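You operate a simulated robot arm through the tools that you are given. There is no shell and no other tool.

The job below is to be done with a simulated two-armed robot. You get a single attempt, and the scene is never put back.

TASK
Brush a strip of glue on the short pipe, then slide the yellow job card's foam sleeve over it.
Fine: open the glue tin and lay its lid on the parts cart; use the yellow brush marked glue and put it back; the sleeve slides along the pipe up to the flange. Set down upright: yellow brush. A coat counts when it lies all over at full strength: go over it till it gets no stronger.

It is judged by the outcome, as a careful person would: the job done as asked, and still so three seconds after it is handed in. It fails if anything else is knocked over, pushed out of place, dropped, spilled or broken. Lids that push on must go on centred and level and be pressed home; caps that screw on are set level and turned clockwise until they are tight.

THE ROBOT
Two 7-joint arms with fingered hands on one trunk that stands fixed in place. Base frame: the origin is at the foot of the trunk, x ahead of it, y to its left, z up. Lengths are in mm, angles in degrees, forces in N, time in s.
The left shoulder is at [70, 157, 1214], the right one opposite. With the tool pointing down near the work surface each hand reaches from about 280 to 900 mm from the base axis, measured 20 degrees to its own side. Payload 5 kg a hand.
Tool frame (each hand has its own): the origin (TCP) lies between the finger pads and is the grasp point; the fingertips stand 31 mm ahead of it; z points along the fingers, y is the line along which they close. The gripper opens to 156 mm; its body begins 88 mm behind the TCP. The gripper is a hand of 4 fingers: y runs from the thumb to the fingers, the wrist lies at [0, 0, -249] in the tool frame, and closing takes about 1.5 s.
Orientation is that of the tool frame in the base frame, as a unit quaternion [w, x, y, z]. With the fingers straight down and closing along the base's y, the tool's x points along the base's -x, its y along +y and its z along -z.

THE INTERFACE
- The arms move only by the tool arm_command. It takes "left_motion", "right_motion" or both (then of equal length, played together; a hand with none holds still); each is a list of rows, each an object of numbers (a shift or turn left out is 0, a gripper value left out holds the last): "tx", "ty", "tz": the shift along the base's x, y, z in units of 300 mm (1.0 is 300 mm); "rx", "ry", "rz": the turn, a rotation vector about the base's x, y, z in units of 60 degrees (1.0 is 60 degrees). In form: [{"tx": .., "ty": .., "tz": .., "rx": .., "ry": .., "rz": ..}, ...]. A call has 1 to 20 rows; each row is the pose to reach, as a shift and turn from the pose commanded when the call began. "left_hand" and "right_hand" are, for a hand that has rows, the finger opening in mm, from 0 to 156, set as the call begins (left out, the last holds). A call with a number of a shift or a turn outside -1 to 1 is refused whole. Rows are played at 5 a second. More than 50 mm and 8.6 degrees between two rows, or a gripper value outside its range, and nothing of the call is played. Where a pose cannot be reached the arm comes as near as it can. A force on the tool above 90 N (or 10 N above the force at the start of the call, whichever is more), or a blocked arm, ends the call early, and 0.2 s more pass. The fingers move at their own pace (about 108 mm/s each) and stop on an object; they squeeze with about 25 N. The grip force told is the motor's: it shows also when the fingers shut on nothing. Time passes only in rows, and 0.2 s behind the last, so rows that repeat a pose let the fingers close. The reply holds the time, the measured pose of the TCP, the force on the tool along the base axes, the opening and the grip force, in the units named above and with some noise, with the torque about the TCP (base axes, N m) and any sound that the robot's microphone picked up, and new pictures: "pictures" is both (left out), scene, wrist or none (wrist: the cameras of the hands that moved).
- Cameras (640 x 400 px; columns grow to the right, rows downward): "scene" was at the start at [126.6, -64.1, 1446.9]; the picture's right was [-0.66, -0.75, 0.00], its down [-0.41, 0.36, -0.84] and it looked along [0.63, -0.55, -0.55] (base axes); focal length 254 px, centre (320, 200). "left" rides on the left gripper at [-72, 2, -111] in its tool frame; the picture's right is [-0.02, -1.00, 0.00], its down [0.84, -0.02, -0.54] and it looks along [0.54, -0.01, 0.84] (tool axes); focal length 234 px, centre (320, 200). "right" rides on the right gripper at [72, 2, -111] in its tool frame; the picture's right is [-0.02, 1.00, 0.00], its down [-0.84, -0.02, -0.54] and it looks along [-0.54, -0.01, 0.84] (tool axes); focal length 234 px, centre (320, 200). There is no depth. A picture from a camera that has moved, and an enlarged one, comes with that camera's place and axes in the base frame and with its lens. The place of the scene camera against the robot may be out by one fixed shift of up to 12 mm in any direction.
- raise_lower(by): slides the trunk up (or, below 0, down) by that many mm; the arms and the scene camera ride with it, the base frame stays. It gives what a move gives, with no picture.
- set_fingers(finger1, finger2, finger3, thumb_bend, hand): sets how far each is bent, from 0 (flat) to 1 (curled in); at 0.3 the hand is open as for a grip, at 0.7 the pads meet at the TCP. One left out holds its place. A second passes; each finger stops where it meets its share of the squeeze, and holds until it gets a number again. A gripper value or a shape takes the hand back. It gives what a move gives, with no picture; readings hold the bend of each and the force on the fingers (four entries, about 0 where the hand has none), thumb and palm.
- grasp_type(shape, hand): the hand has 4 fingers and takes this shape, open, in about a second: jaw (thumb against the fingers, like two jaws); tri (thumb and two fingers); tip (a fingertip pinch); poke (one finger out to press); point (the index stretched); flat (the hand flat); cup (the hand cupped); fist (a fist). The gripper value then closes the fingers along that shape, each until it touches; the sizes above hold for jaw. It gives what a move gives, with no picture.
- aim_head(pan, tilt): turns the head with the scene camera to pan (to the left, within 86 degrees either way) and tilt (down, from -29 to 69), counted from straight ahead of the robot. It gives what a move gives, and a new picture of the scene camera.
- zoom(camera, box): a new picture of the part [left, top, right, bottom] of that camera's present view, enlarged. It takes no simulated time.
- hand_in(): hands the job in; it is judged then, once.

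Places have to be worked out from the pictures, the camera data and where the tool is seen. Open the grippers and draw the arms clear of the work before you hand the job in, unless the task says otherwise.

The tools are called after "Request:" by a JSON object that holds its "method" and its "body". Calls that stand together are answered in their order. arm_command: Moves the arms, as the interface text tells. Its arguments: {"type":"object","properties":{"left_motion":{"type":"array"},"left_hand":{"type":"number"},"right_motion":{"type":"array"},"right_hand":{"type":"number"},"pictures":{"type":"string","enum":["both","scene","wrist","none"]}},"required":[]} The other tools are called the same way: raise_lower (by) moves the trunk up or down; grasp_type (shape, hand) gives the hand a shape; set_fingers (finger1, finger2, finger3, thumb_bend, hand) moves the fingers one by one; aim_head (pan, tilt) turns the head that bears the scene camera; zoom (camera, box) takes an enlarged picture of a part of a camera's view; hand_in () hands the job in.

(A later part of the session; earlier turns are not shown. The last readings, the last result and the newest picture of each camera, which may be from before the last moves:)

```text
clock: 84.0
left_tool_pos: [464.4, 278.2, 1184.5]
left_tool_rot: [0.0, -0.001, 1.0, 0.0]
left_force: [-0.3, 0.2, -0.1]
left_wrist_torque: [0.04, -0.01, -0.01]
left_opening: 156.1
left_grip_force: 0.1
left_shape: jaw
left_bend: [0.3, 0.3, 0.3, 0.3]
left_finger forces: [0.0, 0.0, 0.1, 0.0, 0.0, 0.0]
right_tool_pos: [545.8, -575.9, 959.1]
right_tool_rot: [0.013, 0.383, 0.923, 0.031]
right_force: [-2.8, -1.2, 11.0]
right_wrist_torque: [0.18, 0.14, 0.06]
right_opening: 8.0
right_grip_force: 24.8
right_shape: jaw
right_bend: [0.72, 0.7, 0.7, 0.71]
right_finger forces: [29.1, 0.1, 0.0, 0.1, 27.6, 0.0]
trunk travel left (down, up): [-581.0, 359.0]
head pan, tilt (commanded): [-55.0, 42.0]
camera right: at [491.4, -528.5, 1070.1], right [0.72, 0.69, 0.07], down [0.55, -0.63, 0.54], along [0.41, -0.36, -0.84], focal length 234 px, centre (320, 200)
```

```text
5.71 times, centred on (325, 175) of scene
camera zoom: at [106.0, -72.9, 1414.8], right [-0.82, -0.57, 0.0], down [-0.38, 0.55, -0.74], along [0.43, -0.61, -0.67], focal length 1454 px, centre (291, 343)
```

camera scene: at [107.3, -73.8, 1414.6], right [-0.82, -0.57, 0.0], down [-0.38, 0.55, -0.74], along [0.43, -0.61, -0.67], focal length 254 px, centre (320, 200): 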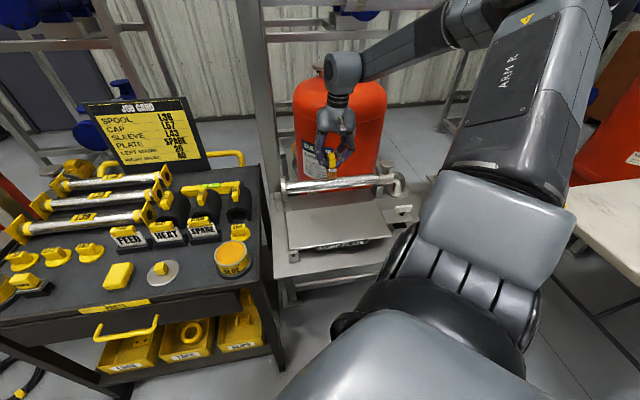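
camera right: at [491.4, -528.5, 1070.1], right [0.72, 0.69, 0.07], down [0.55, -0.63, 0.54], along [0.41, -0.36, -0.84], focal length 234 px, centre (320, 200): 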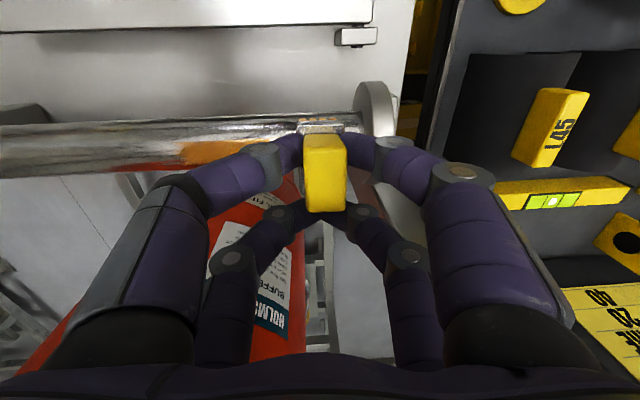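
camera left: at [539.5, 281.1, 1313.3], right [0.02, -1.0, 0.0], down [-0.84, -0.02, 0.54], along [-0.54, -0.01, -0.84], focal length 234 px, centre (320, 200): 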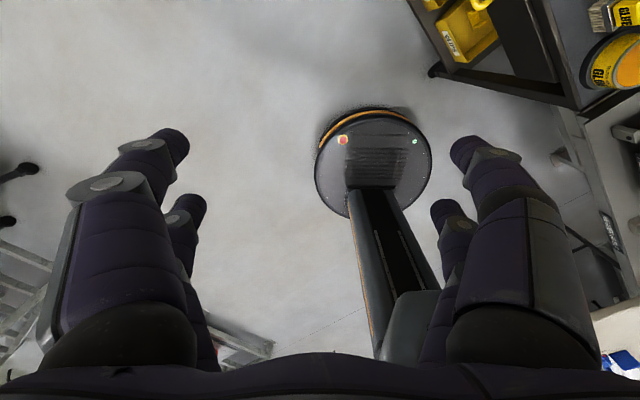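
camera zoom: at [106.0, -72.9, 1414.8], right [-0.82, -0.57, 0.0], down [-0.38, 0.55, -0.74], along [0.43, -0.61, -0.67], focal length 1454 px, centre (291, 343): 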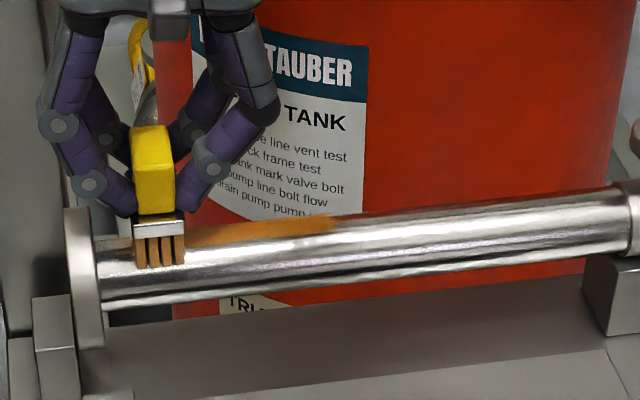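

The bristles are paling, but I'll make another double pass over the strip, a little closer to the flange, and check the build-up.

Request:
{"method": "arm_command", "body": {"right_motion": [{"tx": 0.0189, "ty": 0.0189}, {"tx": -0.0141, "ty": -0.0141}, {"tx": -0.0471, "ty": -0.0471}, {"tx": -0.0801, "ty": -0.0801}, {"tx": -0.1131, "ty": -0.1131}, {"tx": -0.1461, "ty": -0.1461}, {"tx": -0.1791, "ty": -0.1791}, {"tx": -0.2121, "ty": -0.2121}, {"tx": -0.2451, "ty": -0.2451}, {"tx": -0.2734, "ty": -0.2734}, {"tx": -0.2404, "ty": -0.2404}, {"tx": -0.2074, "ty": -0.2074}, {"tx": -0.1744, "ty": -0.1744}, {"tx": -0.1414, "ty": -0.1414}, {"tx": -0.1084, "ty": -0.1084}, {"tx": -0.0754, "ty": -0.0754}, {"tx": -0.0424, "ty": -0.0424}, {"tx": -0.0094, "ty": -0.0094}, {"tx": 0.0189, "ty": 0.0189}, {"tx": 0.0189, "ty": 0.0189}], "pictures": "none"}}

Request:
{"method": "arm_command", "body": {"right_motion": [{"tx": -0.033, "ty": -0.033}, {"tx": -0.066, "ty": -0.066}, {"tx": -0.099, "ty": -0.099}, {"tx": -0.132, "ty": -0.132}, {"tx": -0.165, "ty": -0.165}, {"tx": -0.198, "ty": -0.198}, {"tx": -0.231, "ty": -0.231}, {"tx": -0.264, "ty": -0.264}, {"tx": -0.297, "ty": -0.297}, {"tx": -0.33, "ty": -0.33}, {"tx": -0.33, "ty": -0.33, "tz": 0.03}, {"tx": -0.33, "ty": -0.33, "tz": 0.06}], "pictures": "both"}}

Request:
{"method": "zoom", "body": {"camera": "scene", "box": [270, 140, 380, 210]}}

Request:
{"method": "zoom", "body": {"camera": "right", "box": [300, 60, 600, 210]}}

```text
clock: 88.2
left_tool_pos: [464.3, 277.8, 1185.0]
left_tool_rot: [0.0, -0.001, 1.0, -0.001]
left_force: [-0.2, 0.1, 0.1]
left_wrist_torque: [0.0, 0.0, 0.0]
left_opening: 155.7
left_grip_force: 0.1
left_shape: jaw
left_bend: [0.3, 0.3, 0.3, 0.3]
left_finger forces: [0.0, 0.0, 0.0, 0.0, 0.0, 0.0]
right_tool_pos: [548.7, -570.0, 958.2]
right_tool_rot: [0.013, 0.383, 0.923, 0.03]
right_force: [-1.5, 0.6, 10.7]
right_wrist_torque: [0.21, 0.14, 0.0]
right_opening: 7.8
right_grip_force: 25.1
right_shape: jaw
right_bend: [0.72, 0.7, 0.7, 0.71]
right_finger forces: [31.1, 0.0, 0.1, 0.0, 28.2, 0.1]
trunk travel left (down, up): [-581.0, 359.0]
head pan, tilt (commanded): [-55.0, 42.0]
```

```text
clock: 90.8
left_tool_pos: [466.4, 279.2, 1185.1]
left_tool_rot: [0.001, 0.0, 1.0, 0.0]
left_force: [0.5, 0.6, -0.4]
left_wrist_torque: [-0.01, 0.0, 0.0]
left_opening: 155.7
left_grip_force: 0.1
left_shape: jaw
left_bend: [0.3, 0.3, 0.3, 0.3]
left_finger forces: [0.0, 0.0, 0.1, 0.0, 0.0, 0.0]
right_tool_pos: [451.6, -669.4, 977.0]
right_tool_rot: [0.013, 0.383, 0.923, 0.029]
right_force: [-0.2, -0.1, -0.8]
right_wrist_torque: [-0.01, -0.04, 0.0]
right_opening: 7.6
right_grip_force: 24.9
right_shape: jaw
right_bend: [0.72, 0.7, 0.7, 0.71]
right_finger forces: [24.3, 0.0, 0.0, 0.0, 24.1, 0.0]
trunk travel left (down, up): [-581.0, 359.0]
head pan, tilt (commanded): [-55.0, 42.0]
camera scene: at [107.1, -73.3, 1414.6], right [-0.82, -0.57, 0.0], down [-0.38, 0.55, -0.74], along [0.43, -0.61, -0.67], focal length 254 px, centre (320, 200)
camera right: at [397.4, -623.1, 1087.7], right [0.72, 0.69, 0.06], down [0.55, -0.63, 0.54], along [0.41, -0.36, -0.84], focal length 234 px, centre (320, 200)
```

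scene: 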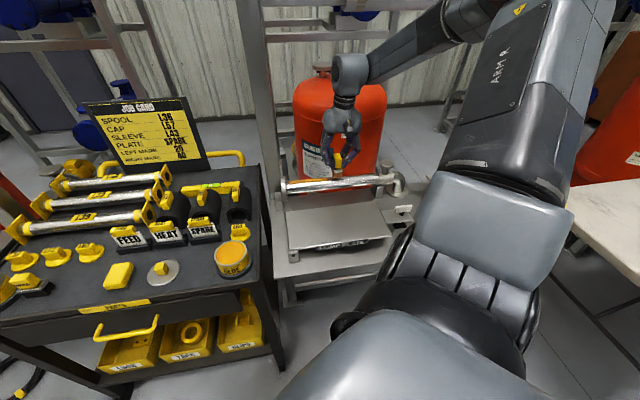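
right: 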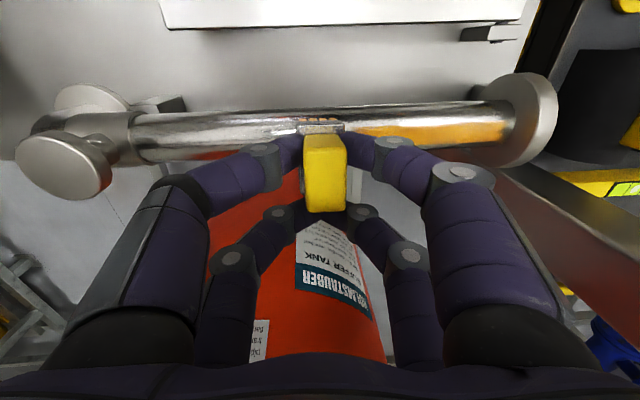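

```text
5.71 times, centred on (325, 175) of scene
camera zoom: at [107.1, -73.3, 1414.6], right [-0.82, -0.57, 0.0], down [-0.38, 0.55, -0.74], along [0.43, -0.61, -0.67], focal length 1454 px, centre (291, 343)
```

zoom: 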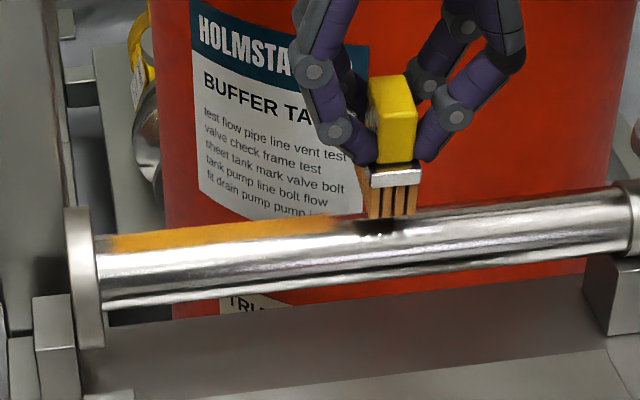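

```text
2.13 times, centred on (450, 135) of right
camera zoom: at [397.4, -623.1, 1087.7], right [0.72, 0.69, 0.06], down [0.55, -0.63, 0.54], along [0.41, -0.36, -0.84], focal length 500 px, centre (43, 339)
```

zoom: 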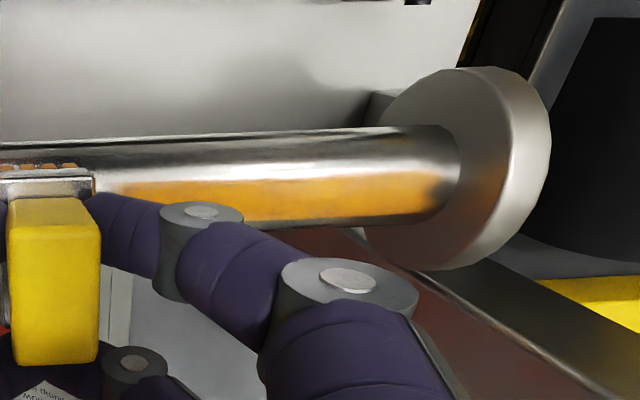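

The strip is now visible all along. I'll lower again and do two more double passes to see whether it gets stronger, then decide on re-dipping.

Request:
{"method": "arm_command", "body": {"right_motion": [{"tz": -0.03}, {"tz": -0.06}, {"tx": 0.033, "ty": 0.033, "tz": -0.06}, {"tx": 0.066, "ty": 0.066, "tz": -0.06}, {"tx": 0.099, "ty": 0.099, "tz": -0.06}, {"tx": 0.132, "ty": 0.132, "tz": -0.06}, {"tx": 0.165, "ty": 0.165, "tz": -0.06}, {"tx": 0.198, "ty": 0.198, "tz": -0.06}, {"tx": 0.231, "ty": 0.231, "tz": -0.06}, {"tx": 0.264, "ty": 0.264, "tz": -0.06}, {"tx": 0.297, "ty": 0.297, "tz": -0.06}, {"tx": 0.33, "ty": 0.33, "tz": -0.06}, {"tx": 0.333, "ty": 0.333, "tz": -0.06}, {"tx": 0.3, "ty": 0.3, "tz": -0.06}, {"tx": 0.267, "ty": 0.267, "tz": -0.06}, {"tx": 0.234, "ty": 0.234, "tz": -0.06}, {"tx": 0.2, "ty": 0.2, "tz": -0.06}, {"tx": 0.167, "ty": 0.167, "tz": -0.06}, {"tx": 0.134, "ty": 0.134, "tz": -0.06}, {"tx": 0.1, "ty": 0.1, "tz": -0.06}], "pictures": "none"}}

Request:
{"method": "arm_command", "body": {"right_motion": [{"tx": -0.033, "ty": -0.033}, {"tx": -0.066, "ty": -0.066}, {"tx": -0.033, "ty": -0.033}, {"tx": 0.0, "ty": 0.0}, {"tx": 0.033, "ty": 0.033}, {"tx": 0.066, "ty": 0.066}, {"tx": 0.099, "ty": 0.099}, {"tx": 0.132, "ty": 0.132}, {"tx": 0.165, "ty": 0.165}, {"tx": 0.198, "ty": 0.198}, {"tx": 0.23, "ty": 0.23}, {"tx": 0.2, "ty": 0.2}, {"tx": 0.165, "ty": 0.165}, {"tx": 0.132, "ty": 0.132}, {"tx": 0.099, "ty": 0.099}, {"tx": 0.066, "ty": 0.066}, {"tx": 0.033, "ty": 0.033}, {"tx": 0.0, "ty": 0.0}, {"tx": -0.033, "ty": -0.033}, {"tx": -0.066, "ty": -0.066}], "pictures": "none"}}

Request:
{"method": "arm_command", "body": {"right_motion": [{"tx": -0.033, "ty": -0.033}, {"tx": -0.033, "ty": -0.033, "tz": 0.03}, {"tx": -0.033, "ty": -0.033, "tz": 0.06}, {"tx": -0.033, "ty": -0.033, "tz": 0.06}], "pictures": "wrist"}}

Request:
{"method": "zoom", "body": {"camera": "scene", "box": [270, 140, 380, 210]}}

Request:
{"method": "zoom", "body": {"camera": "right", "box": [300, 60, 600, 210]}}

```text
clock: 95.0
left_tool_pos: [466.4, 277.4, 1183.9]
left_tool_rot: [0.0, 0.001, 1.0, 0.0]
left_force: [0.4, -0.5, 0.2]
left_wrist_torque: [0.02, -0.05, -0.01]
left_opening: 155.8
left_grip_force: 0.1
left_shape: jaw
left_bend: [0.3, 0.3, 0.3, 0.3]
left_finger forces: [0.0, 0.0, 0.1, 0.1, 0.0, 0.0]
right_tool_pos: [479.3, -640.9, 959.6]
right_tool_rot: [0.012, 0.383, 0.923, 0.03]
right_force: [0.5, -0.6, -1.2]
right_wrist_torque: [0.03, 0.03, 0.0]
right_opening: 7.5
right_grip_force: 24.8
right_shape: jaw
right_bend: [0.72, 0.7, 0.7, 0.71]
right_finger forces: [24.8, 0.0, 0.0, 0.0, 24.3, 0.0]
trunk travel left (down, up): [-581.0, 359.0]
head pan, tilt (commanded): [-55.0, 42.0]
```

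```text
clock: 99.2
left_tool_pos: [465.5, 278.4, 1185.0]
left_tool_rot: [0.001, 0.0, 1.0, 0.0]
left_force: [-0.1, -0.2, 0.0]
left_wrist_torque: [-0.01, -0.03, -0.02]
left_opening: 155.9
left_grip_force: 0.0
left_shape: jaw
left_bend: [0.3, 0.3, 0.3, 0.3]
left_finger forces: [0.0, 0.0, 0.0, 0.1, 0.1, 0.0]
right_tool_pos: [462.2, -658.2, 958.9]
right_tool_rot: [0.012, 0.383, 0.923, 0.03]
right_force: [0.1, 3.1, 10.4]
right_wrist_torque: [0.3, 0.05, -0.01]
right_opening: 7.8
right_grip_force: 24.7
right_shape: jaw
right_bend: [0.72, 0.7, 0.7, 0.71]
right_finger forces: [31.8, 0.1, 0.2, 0.0, 25.5, 0.1]
trunk travel left (down, up): [-581.0, 359.0]
head pan, tilt (commanded): [-55.0, 42.0]
```

```text
clock: 100.2
left_tool_pos: [466.7, 277.1, 1184.4]
left_tool_rot: [-0.001, 0.0, 1.0, 0.0]
left_force: [0.5, -0.2, 0.7]
left_wrist_torque: [0.04, -0.01, 0.0]
left_opening: 155.8
left_grip_force: 0.0
left_shape: jaw
left_bend: [0.3, 0.3, 0.3, 0.3]
left_finger forces: [0.0, 0.1, 0.0, 0.0, 0.0, 0.1]
right_tool_pos: [451.1, -670.7, 976.9]
right_tool_rot: [0.012, 0.384, 0.923, 0.03]
right_force: [-0.4, -0.2, -0.5]
right_wrist_torque: [0.0, 0.0, -0.03]
right_opening: 7.6
right_grip_force: 24.8
right_shape: jaw
right_bend: [0.72, 0.7, 0.7, 0.71]
right_finger forces: [25.1, 0.0, 0.1, 0.0, 24.4, 0.0]
trunk travel left (down, up): [-581.0, 359.0]
head pan, tilt (commanded): [-55.0, 42.0]
camera right: at [397.8, -623.9, 1087.0], right [0.72, 0.69, 0.06], down [0.55, -0.63, 0.54], along [0.41, -0.36, -0.84], focal length 234 px, centre (320, 200)
```

right: 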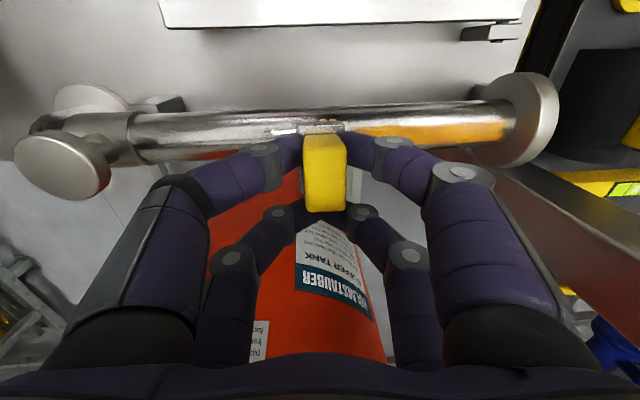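

```text
5.71 times, centred on (325, 175) of scene
camera zoom: at [107.7, -75.0, 1414.5], right [-0.82, -0.57, 0.0], down [-0.38, 0.55, -0.74], along [0.43, -0.61, -0.67], focal length 1454 px, centre (291, 343)
```

zoom: 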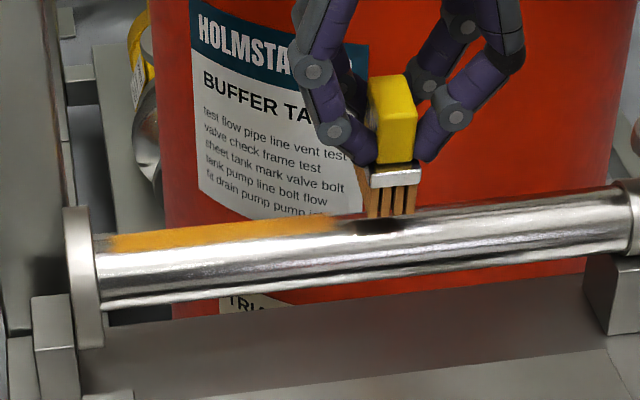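

```text
2.13 times, centred on (450, 135) of right
camera zoom: at [397.8, -623.9, 1087.0], right [0.72, 0.69, 0.06], down [0.55, -0.63, 0.54], along [0.41, -0.36, -0.84], focal length 500 px, centre (43, 339)
```

zoom: 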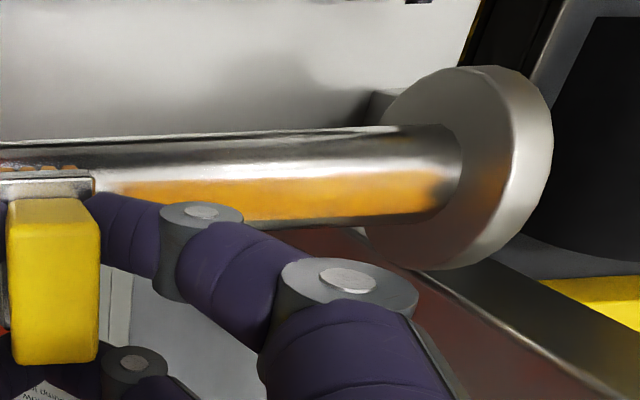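

Little change in shade. I'll move the brush aside to view the whole strip.

Request:
{"method": "arm_command", "body": {"right_motion": [{"tz": 0.05}, {"tx": -0.05, "ty": -0.05, "tz": 0.1}, {"tx": -0.1, "ty": -0.1, "tz": 0.15}, {"tx": -0.15, "ty": -0.15, "tz": 0.2}, {"tx": -0.2, "ty": -0.2, "tz": 0.25}, {"tx": -0.2, "ty": -0.2, "tz": 0.25}], "pictures": "wrist"}}

Request:
{"method": "zoom", "body": {"camera": "scene", "box": [275, 160, 365, 210]}}

Request:
{"method": "zoom", "body": {"camera": "right", "box": [330, 40, 640, 200]}}

```text
clock: 101.6
left_tool_pos: [467.3, 277.8, 1183.9]
left_tool_rot: [0.0, 0.0, 1.0, -0.001]
left_force: [1.0, -0.3, -0.3]
left_wrist_torque: [-0.01, 0.02, 0.03]
left_opening: 156.0
left_grip_force: 0.1
left_shape: jaw
left_bend: [0.3, 0.3, 0.3, 0.3]
left_finger forces: [0.0, 0.0, 0.0, 0.0, 0.1, 0.0]
right_tool_pos: [391.3, -727.9, 1051.7]
right_tool_rot: [0.013, 0.383, 0.923, 0.03]
right_force: [0.8, -0.2, -1.0]
right_wrist_torque: [-0.01, 0.03, 0.01]
right_opening: 7.6
right_grip_force: 25.1
right_shape: jaw
right_bend: [0.72, 0.7, 0.7, 0.71]
right_finger forces: [24.9, 0.0, 0.1, 0.1, 24.4, 0.0]
trunk travel left (down, up): [-581.0, 359.0]
head pan, tilt (commanded): [-55.0, 42.0]
camera right: at [337.1, -680.9, 1162.6], right [0.72, 0.69, 0.06], down [0.55, -0.63, 0.54], along [0.41, -0.36, -0.84], focal length 234 px, centre (320, 200)
```

right: 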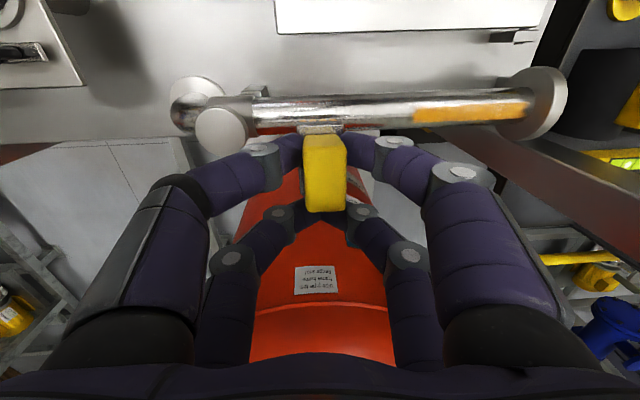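

```text
7.11 times, centred on (320, 185) of scene
camera zoom: at [108.0, -73.6, 1414.5], right [-0.82, -0.57, 0.0], down [-0.38, 0.55, -0.74], along [0.43, -0.61, -0.67], focal length 1810 px, centre (320, 307)
```

zoom: 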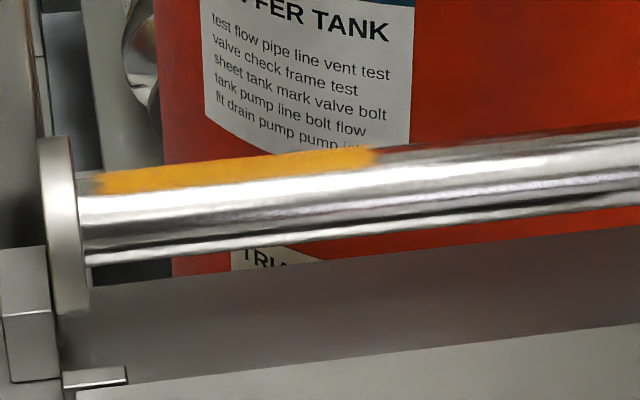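

```text
2.06 times, centred on (485, 120) of right
camera zoom: at [337.1, -680.9, 1162.6], right [0.72, 0.69, 0.06], down [0.55, -0.63, 0.54], along [0.41, -0.36, -0.84], focal length 483 px, centre (-21, 365)
```

zoom: 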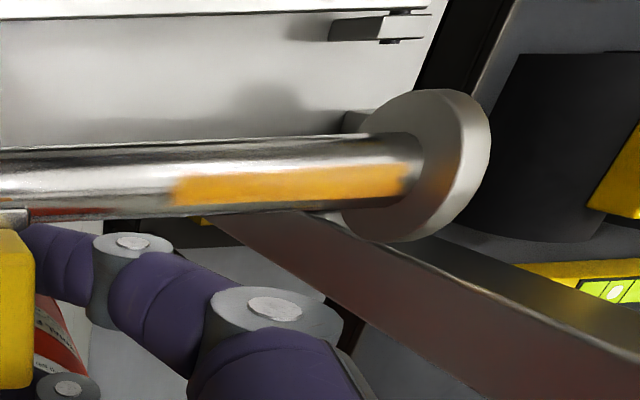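

Request:
{"method": "zoom", "body": {"camera": "right", "box": [400, 90, 550, 140]}}

Request:
{"method": "zoom", "body": {"camera": "scene", "box": [280, 175, 335, 195]}}

Request:
{"method": "zoom", "body": {"camera": "right", "box": [280, 115, 360, 165]}}

```text
4.27 times, centred on (475, 115) of right
camera zoom: at [337.1, -680.9, 1162.6], right [0.72, 0.69, 0.06], down [0.55, -0.63, 0.54], along [0.41, -0.36, -0.84], focal length 999 px, centre (-341, 563)
```

zoom: 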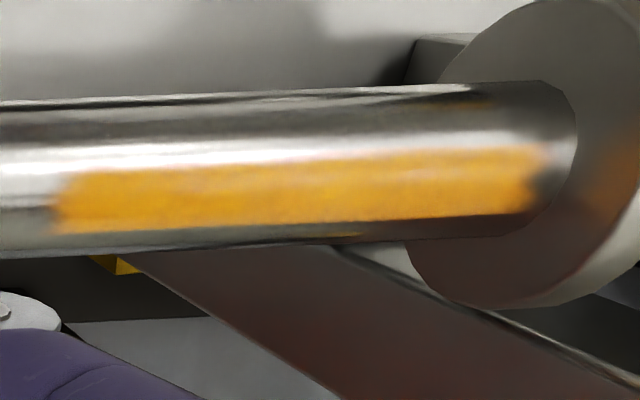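

```text
11.64 times, centred on (308, 185) of scene
camera zoom: at [108.0, -73.6, 1414.5], right [-0.82, -0.57, 0.0], down [-0.38, 0.55, -0.74], along [0.43, -0.61, -0.67], focal length 2961 px, centre (466, 374)
```

zoom: 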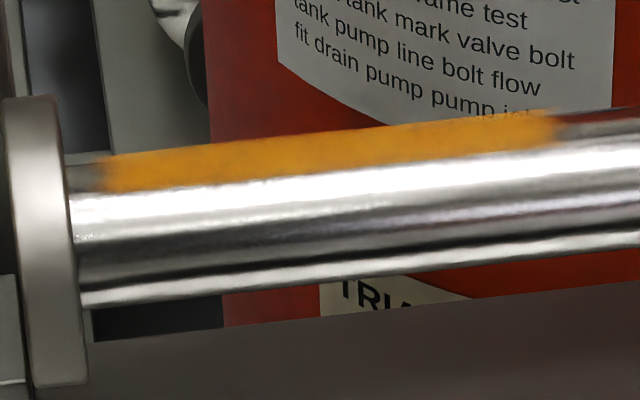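

```text
8.00 times, centred on (320, 140) of right
camera zoom: at [337.1, -680.9, 1162.6], right [0.72, 0.69, 0.06], down [0.55, -0.63, 0.54], along [0.41, -0.36, -0.84], focal length 1873 px, centre (320, 680)
```

zoom: 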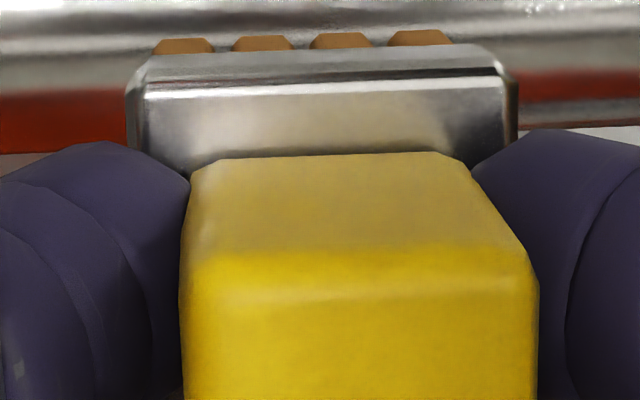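

The strip looks nearly opaque and even. To be sure, I'll do more double passes and then compare from this same pose.

Request:
{"method": "arm_command", "body": {"right_motion": [{"tx": 0.06, "ty": 0.06, "tz": -0.06}, {"tx": 0.12, "ty": 0.12, "tz": -0.14}, {"tx": 0.18, "ty": 0.18, "tz": -0.22}, {"tx": 0.235, "ty": 0.235, "tz": -0.28}, {"tx": 0.235, "ty": 0.235, "tz": -0.313}, {"tx": 0.27, "ty": 0.27, "tz": -0.313}, {"tx": 0.305, "ty": 0.305, "tz": -0.313}, {"tx": 0.34, "ty": 0.34, "tz": -0.313}, {"tx": 0.375, "ty": 0.375, "tz": -0.313}, {"tx": 0.41, "ty": 0.41, "tz": -0.313}, {"tx": 0.445, "ty": 0.445, "tz": -0.313}, {"tx": 0.48, "ty": 0.48, "tz": -0.313}, {"tx": 0.515, "ty": 0.515, "tz": -0.313}, {"tx": 0.533, "ty": 0.533, "tz": -0.313}, {"tx": 0.5, "ty": 0.5, "tz": -0.313}, {"tx": 0.465, "ty": 0.465, "tz": -0.313}, {"tx": 0.43, "ty": 0.43, "tz": -0.313}, {"tx": 0.395, "ty": 0.395, "tz": -0.313}, {"tx": 0.36, "ty": 0.36, "tz": -0.313}, {"tx": 0.325, "ty": 0.325, "tz": -0.313}], "pictures": "none"}}

Request:
{"method": "arm_command", "body": {"right_motion": [{"tx": -0.03, "ty": -0.03}, {"tx": -0.06, "ty": -0.06}, {"tx": -0.09, "ty": -0.09}, {"tx": -0.06, "ty": -0.06}, {"tx": -0.03, "ty": -0.03}, {"tx": 0.0, "ty": 0.0}, {"tx": 0.03, "ty": 0.03}, {"tx": 0.06, "ty": 0.06}, {"tx": 0.09, "ty": 0.09}, {"tx": 0.12, "ty": 0.12}, {"tx": 0.15, "ty": 0.15}, {"tx": 0.18, "ty": 0.18}, {"tx": 0.208, "ty": 0.208}, {"tx": 0.18, "ty": 0.18}, {"tx": 0.15, "ty": 0.15}, {"tx": 0.12, "ty": 0.12}, {"tx": 0.09, "ty": 0.09}, {"tx": 0.06, "ty": 0.06}, {"tx": 0.03, "ty": 0.03}, {"tx": 0.0, "ty": 0.0}], "pictures": "none"}}

Request:
{"method": "arm_command", "body": {"right_motion": [{"tx": -0.03, "ty": -0.03}, {"tx": -0.06, "ty": -0.06}, {"tx": -0.09, "ty": -0.09}, {"tx": -0.09, "ty": -0.09, "tz": 0.06}, {"tx": -0.14, "ty": -0.14, "tz": 0.13}, {"tx": -0.2, "ty": -0.2, "tz": 0.2}, {"tx": -0.26, "ty": -0.26, "tz": 0.27}, {"tx": -0.325, "ty": -0.325, "tz": 0.313}, {"tx": -0.325, "ty": -0.325, "tz": 0.313}], "pictures": "wrist"}}

Request:
{"method": "zoom", "body": {"camera": "right", "box": [400, 90, 550, 140]}}

Request:
{"method": "zoom", "body": {"camera": "scene", "box": [280, 175, 335, 195]}}

```text
clock: 105.8
left_tool_pos: [465.4, 278.2, 1184.8]
left_tool_rot: [0.0, 0.0, 1.0, -0.001]
left_force: [-0.4, 0.0, -0.8]
left_wrist_torque: [0.01, 0.0, 0.01]
left_opening: 155.9
left_grip_force: 0.1
left_shape: jaw
left_bend: [0.3, 0.3, 0.3, 0.3]
left_finger forces: [0.1, 0.1, 0.0, 0.1, 0.0, 0.0]
right_tool_pos: [487.7, -632.0, 959.3]
right_tool_rot: [0.013, 0.383, 0.923, 0.029]
right_force: [0.1, 2.2, 9.2]
right_wrist_torque: [0.27, 0.03, 0.0]
right_opening: 7.6
right_grip_force: 24.8
right_shape: jaw
right_bend: [0.72, 0.7, 0.7, 0.71]
right_finger forces: [31.7, 0.0, 0.1, 0.0, 26.4, 0.1]
trunk travel left (down, up): [-581.0, 359.0]
head pan, tilt (commanded): [-55.0, 42.0]
```

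```text
clock: 110.0
left_tool_pos: [466.4, 277.4, 1184.7]
left_tool_rot: [0.0, -0.001, 1.0, 0.0]
left_force: [-1.2, 0.2, -0.3]
left_wrist_torque: [-0.02, 0.01, 0.0]
left_opening: 155.7
left_grip_force: 0.1
left_shape: jaw
left_bend: [0.3, 0.3, 0.3, 0.3]
left_finger forces: [0.0, 0.0, 0.0, 0.0, 0.1, 0.0]
right_tool_pos: [487.4, -632.8, 959.8]
right_tool_rot: [0.012, 0.383, 0.923, 0.03]
right_force: [-0.5, 0.1, 0.8]
right_wrist_torque: [-0.03, 0.01, 0.01]
right_opening: 7.7
right_grip_force: 25.1
right_shape: jaw
right_bend: [0.72, 0.7, 0.7, 0.71]
right_finger forces: [25.4, 0.1, 0.1, 0.0, 25.3, 0.0]
trunk travel left (down, up): [-581.0, 359.0]
head pan, tilt (commanded): [-55.0, 42.0]
```

```text
clock: 112.0
left_tool_pos: [468.0, 277.7, 1183.1]
left_tool_rot: [0.0, -0.001, 1.0, 0.0]
left_force: [-1.1, -0.2, 0.3]
left_wrist_torque: [-0.02, 0.04, -0.01]
left_opening: 156.1
left_grip_force: 0.1
left_shape: jaw
left_bend: [0.3, 0.3, 0.3, 0.3]
left_finger forces: [0.1, 0.0, 0.0, 0.1, 0.1, 0.0]
right_tool_pos: [392.8, -731.3, 1051.4]
right_tool_rot: [0.012, 0.384, 0.923, 0.03]
right_force: [0.3, 0.2, -1.5]
right_wrist_torque: [-0.01, 0.0, -0.01]
right_opening: 7.9
right_grip_force: 25.0
right_shape: jaw
right_bend: [0.72, 0.7, 0.7, 0.71]
right_finger forces: [25.0, 0.0, 0.0, 0.1, 24.8, 0.1]
trunk travel left (down, up): [-581.0, 359.0]
head pan, tilt (commanded): [-55.0, 42.0]
camera right: at [340.0, -684.5, 1161.1], right [0.72, 0.69, 0.06], down [0.55, -0.63, 0.54], along [0.41, -0.36, -0.84], focal length 234 px, centre (320, 200)
```

right: 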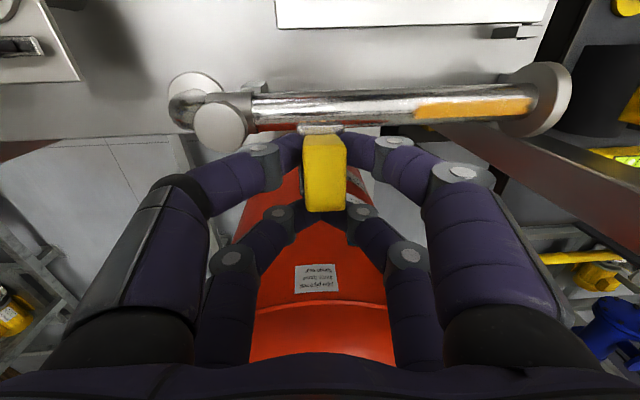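

```text
4.27 times, centred on (475, 115) of right
camera zoom: at [340.0, -684.5, 1161.1], right [0.72, 0.69, 0.06], down [0.55, -0.63, 0.54], along [0.41, -0.36, -0.84], focal length 999 px, centre (-341, 563)
```

zoom: 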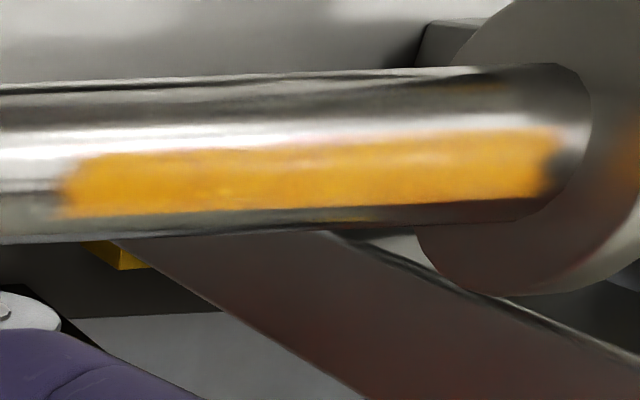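

```text
11.64 times, centred on (308, 185) of scene
camera zoom: at [108.2, -73.9, 1414.5], right [-0.82, -0.57, 0.0], down [-0.38, 0.55, -0.74], along [0.43, -0.61, -0.67], focal length 2961 px, centre (466, 374)
```

zoom: 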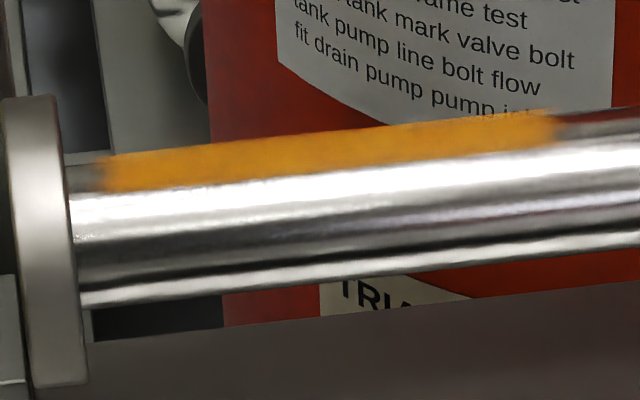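

Unchanged, so it is likely at full strength. To rule out a dry brush I'll dip once more and repeat. I carry the brush back over the tin at a safe height.

Request:
{"method": "arm_command", "body": {"right_motion": [{"tx": 0.03, "ty": 0.1}, {"tx": 0.06, "ty": 0.2}, {"tx": 0.09, "ty": 0.3}, {"tx": 0.12, "ty": 0.4}, {"tx": 0.15, "ty": 0.5}, {"tx": 0.18, "ty": 0.6}, {"tx": 0.21, "ty": 0.7}, {"tx": 0.24, "ty": 0.8}, {"tx": 0.27, "ty": 0.9}, {"tx": 0.3, "ty": 1.0}], "pictures": "none"}}

Request:
{"method": "arm_command", "body": {"right_motion": [{"tx": 0.04, "ty": 0.1, "tz": -0.02}, {"tx": 0.08, "ty": 0.2, "tz": -0.04}, {"tx": 0.12, "ty": 0.3, "tz": -0.08}, {"tx": 0.16, "ty": 0.4, "tz": -0.12}, {"tx": 0.193, "ty": 0.51, "tz": -0.16}, {"tx": 0.193, "ty": 0.51, "tz": -0.18}, {"tx": 0.193, "ty": 0.51, "tz": -0.18}], "pictures": "both"}}

Request:
{"method": "zoom", "body": {"camera": "right", "box": [240, 60, 400, 200]}}

Request:
{"method": "aim_head", "body": {"pan": -31, "tilt": 48}}

```text
clock: 114.2
left_tool_pos: [466.2, 279.1, 1183.9]
left_tool_rot: [0.0, 0.0, 1.0, -0.002]
left_force: [0.0, 0.1, -0.2]
left_wrist_torque: [-0.03, 0.03, 0.01]
left_opening: 155.6
left_grip_force: 0.0
left_shape: jaw
left_bend: [0.3, 0.3, 0.3, 0.3]
left_finger forces: [0.0, 0.0, 0.0, 0.1, 0.0, 0.0]
right_tool_pos: [479.7, -428.4, 1052.6]
right_tool_rot: [0.013, 0.383, 0.923, 0.03]
right_force: [0.5, 0.6, -0.6]
right_wrist_torque: [0.0, 0.0, 0.03]
right_opening: 7.6
right_grip_force: 24.7
right_shape: jaw
right_bend: [0.72, 0.7, 0.7, 0.71]
right_finger forces: [24.8, 0.0, 0.1, 0.0, 24.6, 0.0]
trunk travel left (down, up): [-581.0, 359.0]
head pan, tilt (commanded): [-55.0, 42.0]
```

```text
clock: 115.8
left_tool_pos: [466.9, 278.2, 1183.6]
left_tool_rot: [-0.001, -0.001, 1.0, 0.0]
left_force: [-0.3, 1.1, -0.1]
left_wrist_torque: [-0.06, -0.01, 0.0]
left_opening: 155.9
left_grip_force: 0.0
left_shape: jaw
left_bend: [0.3, 0.3, 0.3, 0.3]
left_finger forces: [0.0, 0.0, 0.1, 0.1, 0.0, 0.0]
right_tool_pos: [540.5, -274.7, 999.1]
right_tool_rot: [0.012, 0.384, 0.923, 0.03]
right_force: [-0.3, 0.1, -0.9]
right_wrist_torque: [0.0, -0.03, 0.02]
right_opening: 7.7
right_grip_force: 24.4
right_shape: jaw
right_bend: [0.72, 0.7, 0.7, 0.71]
right_finger forces: [24.5, 0.0, 0.1, 0.0, 24.5, 0.0]
trunk travel left (down, up): [-581.0, 359.0]
head pan, tilt (commanded): [-55.0, 42.0]
camera scene: at [107.6, -73.4, 1414.6], right [-0.82, -0.57, 0.0], down [-0.38, 0.55, -0.74], along [0.43, -0.61, -0.67], focal length 254 px, centre (320, 200)
camera right: at [486.4, -228.0, 1110.6], right [0.72, 0.69, 0.06], down [0.55, -0.63, 0.54], along [0.41, -0.36, -0.84], focal length 234 px, centre (320, 200)
```

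scene: 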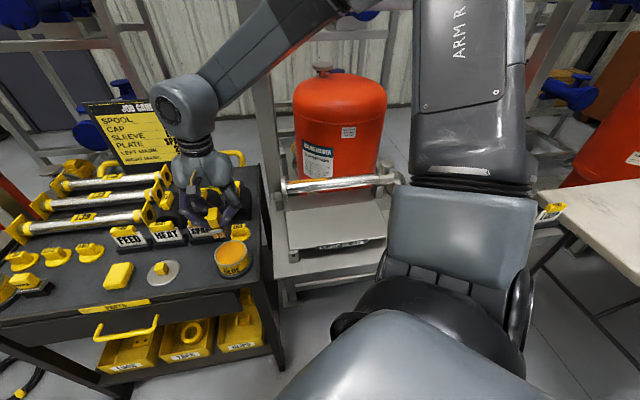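
right: 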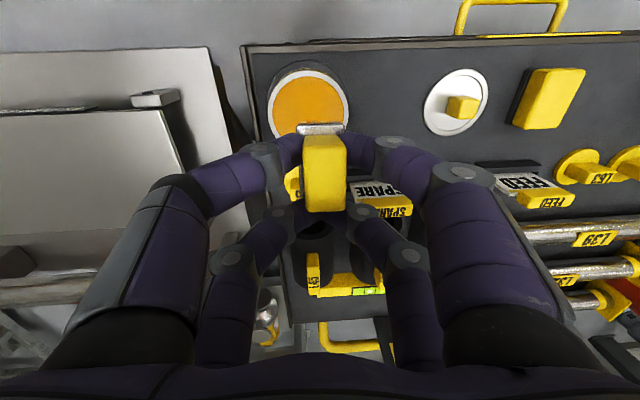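

```text
2.86 times, centred on (320, 130) of right
camera zoom: at [486.4, -228.0, 1110.6], right [0.72, 0.69, 0.06], down [0.55, -0.63, 0.54], along [0.41, -0.36, -0.84], focal length 669 px, centre (320, 400)
```

zoom: 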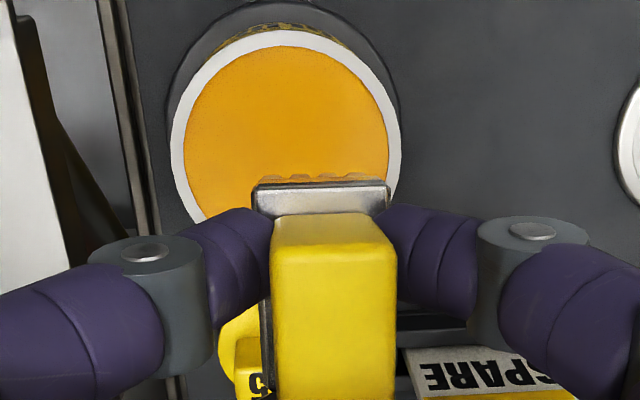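

```text
clock: 116.7
left_tool_pos: [466.3, 277.6, 1185.1]
left_tool_rot: [0.0, 0.0, 1.0, 0.0]
left_force: [-0.3, 0.4, 0.0]
left_wrist_torque: [-0.01, 0.02, -0.01]
left_opening: 155.8
left_grip_force: 0.1
left_shape: jaw
left_bend: [0.3, 0.3, 0.3, 0.3]
left_finger forces: [0.1, 0.0, 0.1, 0.0, 0.1, 0.1]
right_tool_pos: [540.7, -274.8, 999.3]
right_tool_rot: [0.012, 0.383, 0.923, 0.03]
right_force: [1.1, 0.4, -0.5]
right_wrist_torque: [0.01, 0.01, -0.03]
right_opening: 7.7
right_grip_force: 25.0
right_shape: jaw
right_bend: [0.72, 0.7, 0.7, 0.71]
right_finger forces: [24.6, 0.1, 0.0, 0.0, 24.5, 0.0]
trunk travel left (down, up): [-581.0, 359.0]
head pan, tilt (commanded): [-31.0, 48.0]
camera scene: at [127.0, -46.1, 1406.1], right [-0.52, -0.86, 0.0], down [-0.64, 0.38, -0.67], along [0.57, -0.35, -0.74], focal length 254 px, centre (320, 200)
```

scene: 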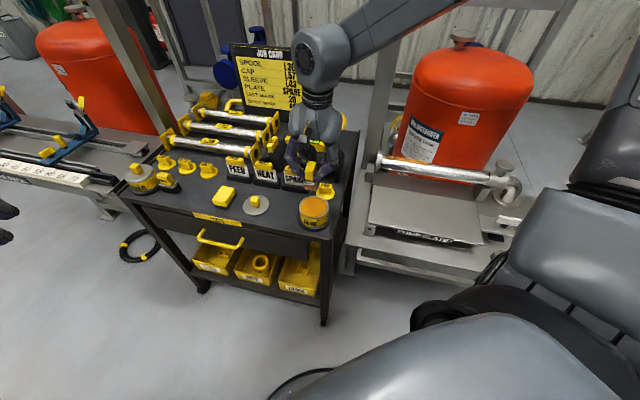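

Tin centre at [531.4,-268]; the brush is within 3 mm of it. I'll descend to just above the glue, then touch gently in small steps.

Request:
{"method": "arm_command", "body": {"right_motion": [{"ty": -0.008, "tz": -0.04}, {"ty": -0.008, "tz": -0.09}, {"ty": -0.008, "tz": -0.14}, {"ty": -0.008, "tz": -0.19}, {"ty": -0.008, "tz": -0.23}, {"ty": -0.008, "tz": -0.25}, {"ty": -0.008, "tz": -0.265}, {"ty": -0.008, "tz": -0.265}], "pictures": "none"}}

Request:
{"method": "zoom", "body": {"camera": "scene", "box": [265, 130, 365, 240]}}

```text
clock: 118.5
left_tool_pos: [466.0, 277.7, 1185.5]
left_tool_rot: [0.001, 0.0, 1.0, 0.0]
left_force: [0.5, 0.8, -0.1]
left_wrist_torque: [-0.01, 0.03, 0.01]
left_opening: 156.1
left_grip_force: 0.1
left_shape: jaw
left_bend: [0.3, 0.3, 0.3, 0.3]
left_finger forces: [0.0, 0.0, 0.0, 0.0, 0.1, 0.0]
right_tool_pos: [540.1, -279.2, 920.6]
right_tool_rot: [0.015, 0.383, 0.923, 0.031]
right_force: [1.3, -2.9, 16.1]
right_wrist_torque: [0.26, 0.22, 0.01]
right_opening: 7.7
right_grip_force: 25.2
right_shape: jaw
right_bend: [0.72, 0.7, 0.7, 0.71]
right_finger forces: [30.7, 0.1, 0.0, 0.0, 30.4, 0.0]
trunk travel left (down, up): [-581.0, 359.0]
head pan, tilt (commanded): [-31.0, 48.0]
```

```text
3.64 times, centred on (315, 185) of scene
camera zoom: at [126.0, -45.3, 1406.5], right [-0.52, -0.86, 0.0], down [-0.64, 0.38, -0.67], along [0.57, -0.34, -0.74], focal length 925 px, centre (338, 254)
```

zoom: 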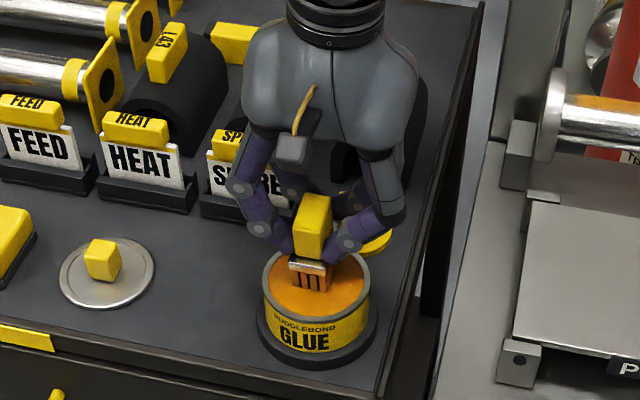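

The bristles touched the glue (16 N) and are loaded again. I'll lift and carry the brush back to the strip.

Request:
{"method": "arm_command", "body": {"right_motion": [{"tz": 0.03}, {"tz": 0.08}, {"tz": 0.15}, {"tz": 0.23}, {"tz": 0.32}, {"tz": 0.4}, {"tz": 0.445}, {"tx": -0.02, "ty": -0.05, "tz": 0.445}, {"tx": -0.05, "ty": -0.15, "tz": 0.445}, {"tx": -0.08, "ty": -0.25, "tz": 0.445}, {"tx": -0.11, "ty": -0.35, "tz": 0.445}, {"tx": -0.14, "ty": -0.45, "tz": 0.445}, {"tx": -0.17, "ty": -0.55, "tz": 0.445}, {"tx": -0.2, "ty": -0.65, "tz": 0.445}, {"tx": -0.22, "ty": -0.76, "tz": 0.445}, {"tx": -0.24, "ty": -0.87, "tz": 0.445}, {"tx": -0.25, "ty": -0.98, "tz": 0.445}], "pictures": "none"}}

Request:
{"method": "aim_head", "body": {"pan": -55, "tilt": 42}}

```text
clock: 122.1
left_tool_pos: [466.1, 276.8, 1184.3]
left_tool_rot: [0.0, 0.0, 1.0, 0.0]
left_force: [0.6, 0.1, -0.1]
left_wrist_torque: [0.04, -0.02, -0.02]
left_opening: 155.9
left_grip_force: 0.0
left_shape: jaw
left_bend: [0.3, 0.3, 0.3, 0.3]
left_finger forces: [0.1, 0.0, 0.0, 0.0, 0.0, 0.0]
right_tool_pos: [462.4, -574.5, 1050.6]
right_tool_rot: [0.012, 0.383, 0.923, 0.031]
right_force: [0.1, -0.4, -1.5]
right_wrist_torque: [0.04, -0.02, -0.03]
right_opening: 7.4
right_grip_force: 25.0
right_shape: jaw
right_bend: [0.72, 0.7, 0.7, 0.71]
right_finger forces: [24.5, 0.1, 0.0, 0.0, 24.7, 0.0]
trunk travel left (down, up): [-581.0, 359.0]
head pan, tilt (commanded): [-31.0, 48.0]
```

```text
clock: 123.0
left_tool_pos: [466.9, 277.7, 1184.2]
left_tool_rot: [0.0, 0.0, 1.0, -0.001]
left_force: [0.6, -0.2, 0.0]
left_wrist_torque: [0.01, 0.0, -0.02]
left_opening: 156.0
left_grip_force: 0.1
left_shape: jaw
left_bend: [0.3, 0.3, 0.3, 0.3]
left_finger forces: [0.0, 0.1, 0.0, 0.1, 0.1, 0.0]
right_tool_pos: [461.5, -573.2, 1050.5]
right_tool_rot: [0.013, 0.383, 0.923, 0.03]
right_force: [-0.9, 0.0, -0.8]
right_wrist_torque: [-0.04, 0.02, 0.01]
right_opening: 7.7
right_grip_force: 24.8
right_shape: jaw
right_bend: [0.72, 0.7, 0.7, 0.71]
right_finger forces: [24.5, 0.0, 0.0, 0.0, 24.7, 0.0]
trunk travel left (down, up): [-581.0, 359.0]
head pan, tilt (commanded): [-55.0, 42.0]
camera scene: at [107.5, -73.6, 1414.6], right [-0.82, -0.57, 0.0], down [-0.38, 0.55, -0.74], along [0.43, -0.61, -0.67], focal length 254 px, centre (320, 200)
```

scene: 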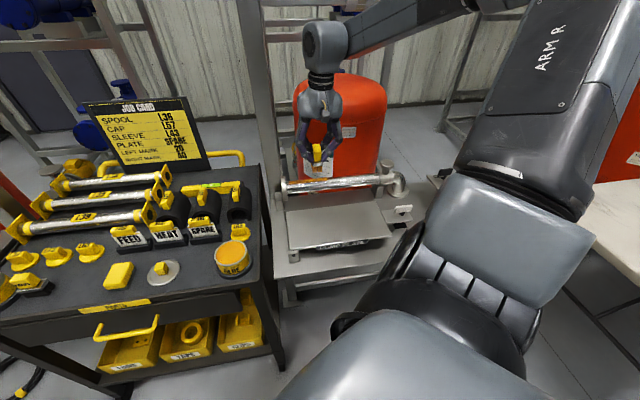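

Next I go over the strip's start again and descend to just above contact.

Request:
{"method": "arm_command", "body": {"right_motion": [{"tx": 0.0, "ty": -0.1}, {"tx": -0.003, "ty": -0.2}, {"tx": -0.003, "ty": -0.289}, {"tx": -0.003, "ty": -0.289, "tz": -0.07}, {"tx": -0.003, "ty": -0.289, "tz": -0.15}, {"tx": -0.003, "ty": -0.289, "tz": -0.22}, {"tx": -0.003, "ty": -0.289, "tz": -0.28}, {"tx": -0.003, "ty": -0.289, "tz": -0.292}, {"tx": -0.003, "ty": -0.289, "tz": -0.292}], "pictures": "wrist"}}

Request:
{"method": "zoom", "body": {"camera": "scene", "box": [280, 140, 380, 210]}}

```text
clock: 125.0
left_tool_pos: [467.0, 277.8, 1184.3]
left_tool_rot: [0.0, 0.0, 1.0, -0.001]
left_force: [0.1, -0.7, 0.3]
left_wrist_torque: [0.01, 0.04, -0.02]
left_opening: 155.8
left_grip_force: 0.0
left_shape: jaw
left_bend: [0.3, 0.3, 0.3, 0.3]
left_finger forces: [0.1, 0.0, 0.0, 0.0, 0.1, 0.0]
right_tool_pos: [463.4, -659.5, 963.2]
right_tool_rot: [0.013, 0.384, 0.923, 0.03]
right_force: [0.4, -0.7, -0.7]
right_wrist_torque: [-0.03, 0.0, -0.01]
right_opening: 7.4
right_grip_force: 25.0
right_shape: jaw
right_bend: [0.72, 0.7, 0.7, 0.71]
right_finger forces: [24.4, 0.0, 0.0, 0.0, 24.5, 0.0]
trunk travel left (down, up): [-581.0, 359.0]
head pan, tilt (commanded): [-55.0, 42.0]
camera right: at [409.6, -612.2, 1075.0], right [0.72, 0.69, 0.06], down [0.55, -0.63, 0.54], along [0.41, -0.36, -0.84], focal length 234 px, centre (320, 200)
```

right: 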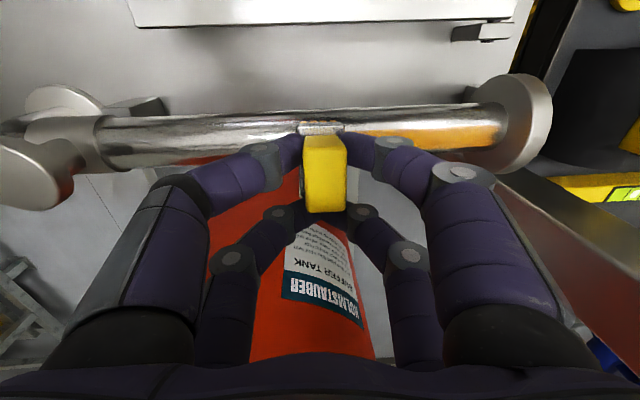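

```text
5.71 times, centred on (330, 175) of scene
camera zoom: at [107.5, -74.0, 1414.6], right [-0.82, -0.57, 0.0], down [-0.38, 0.55, -0.74], along [0.43, -0.61, -0.67], focal length 1454 px, centre (263, 343)
```

zoom: 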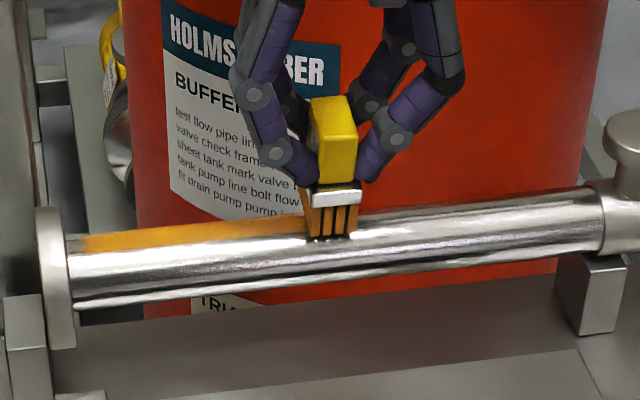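

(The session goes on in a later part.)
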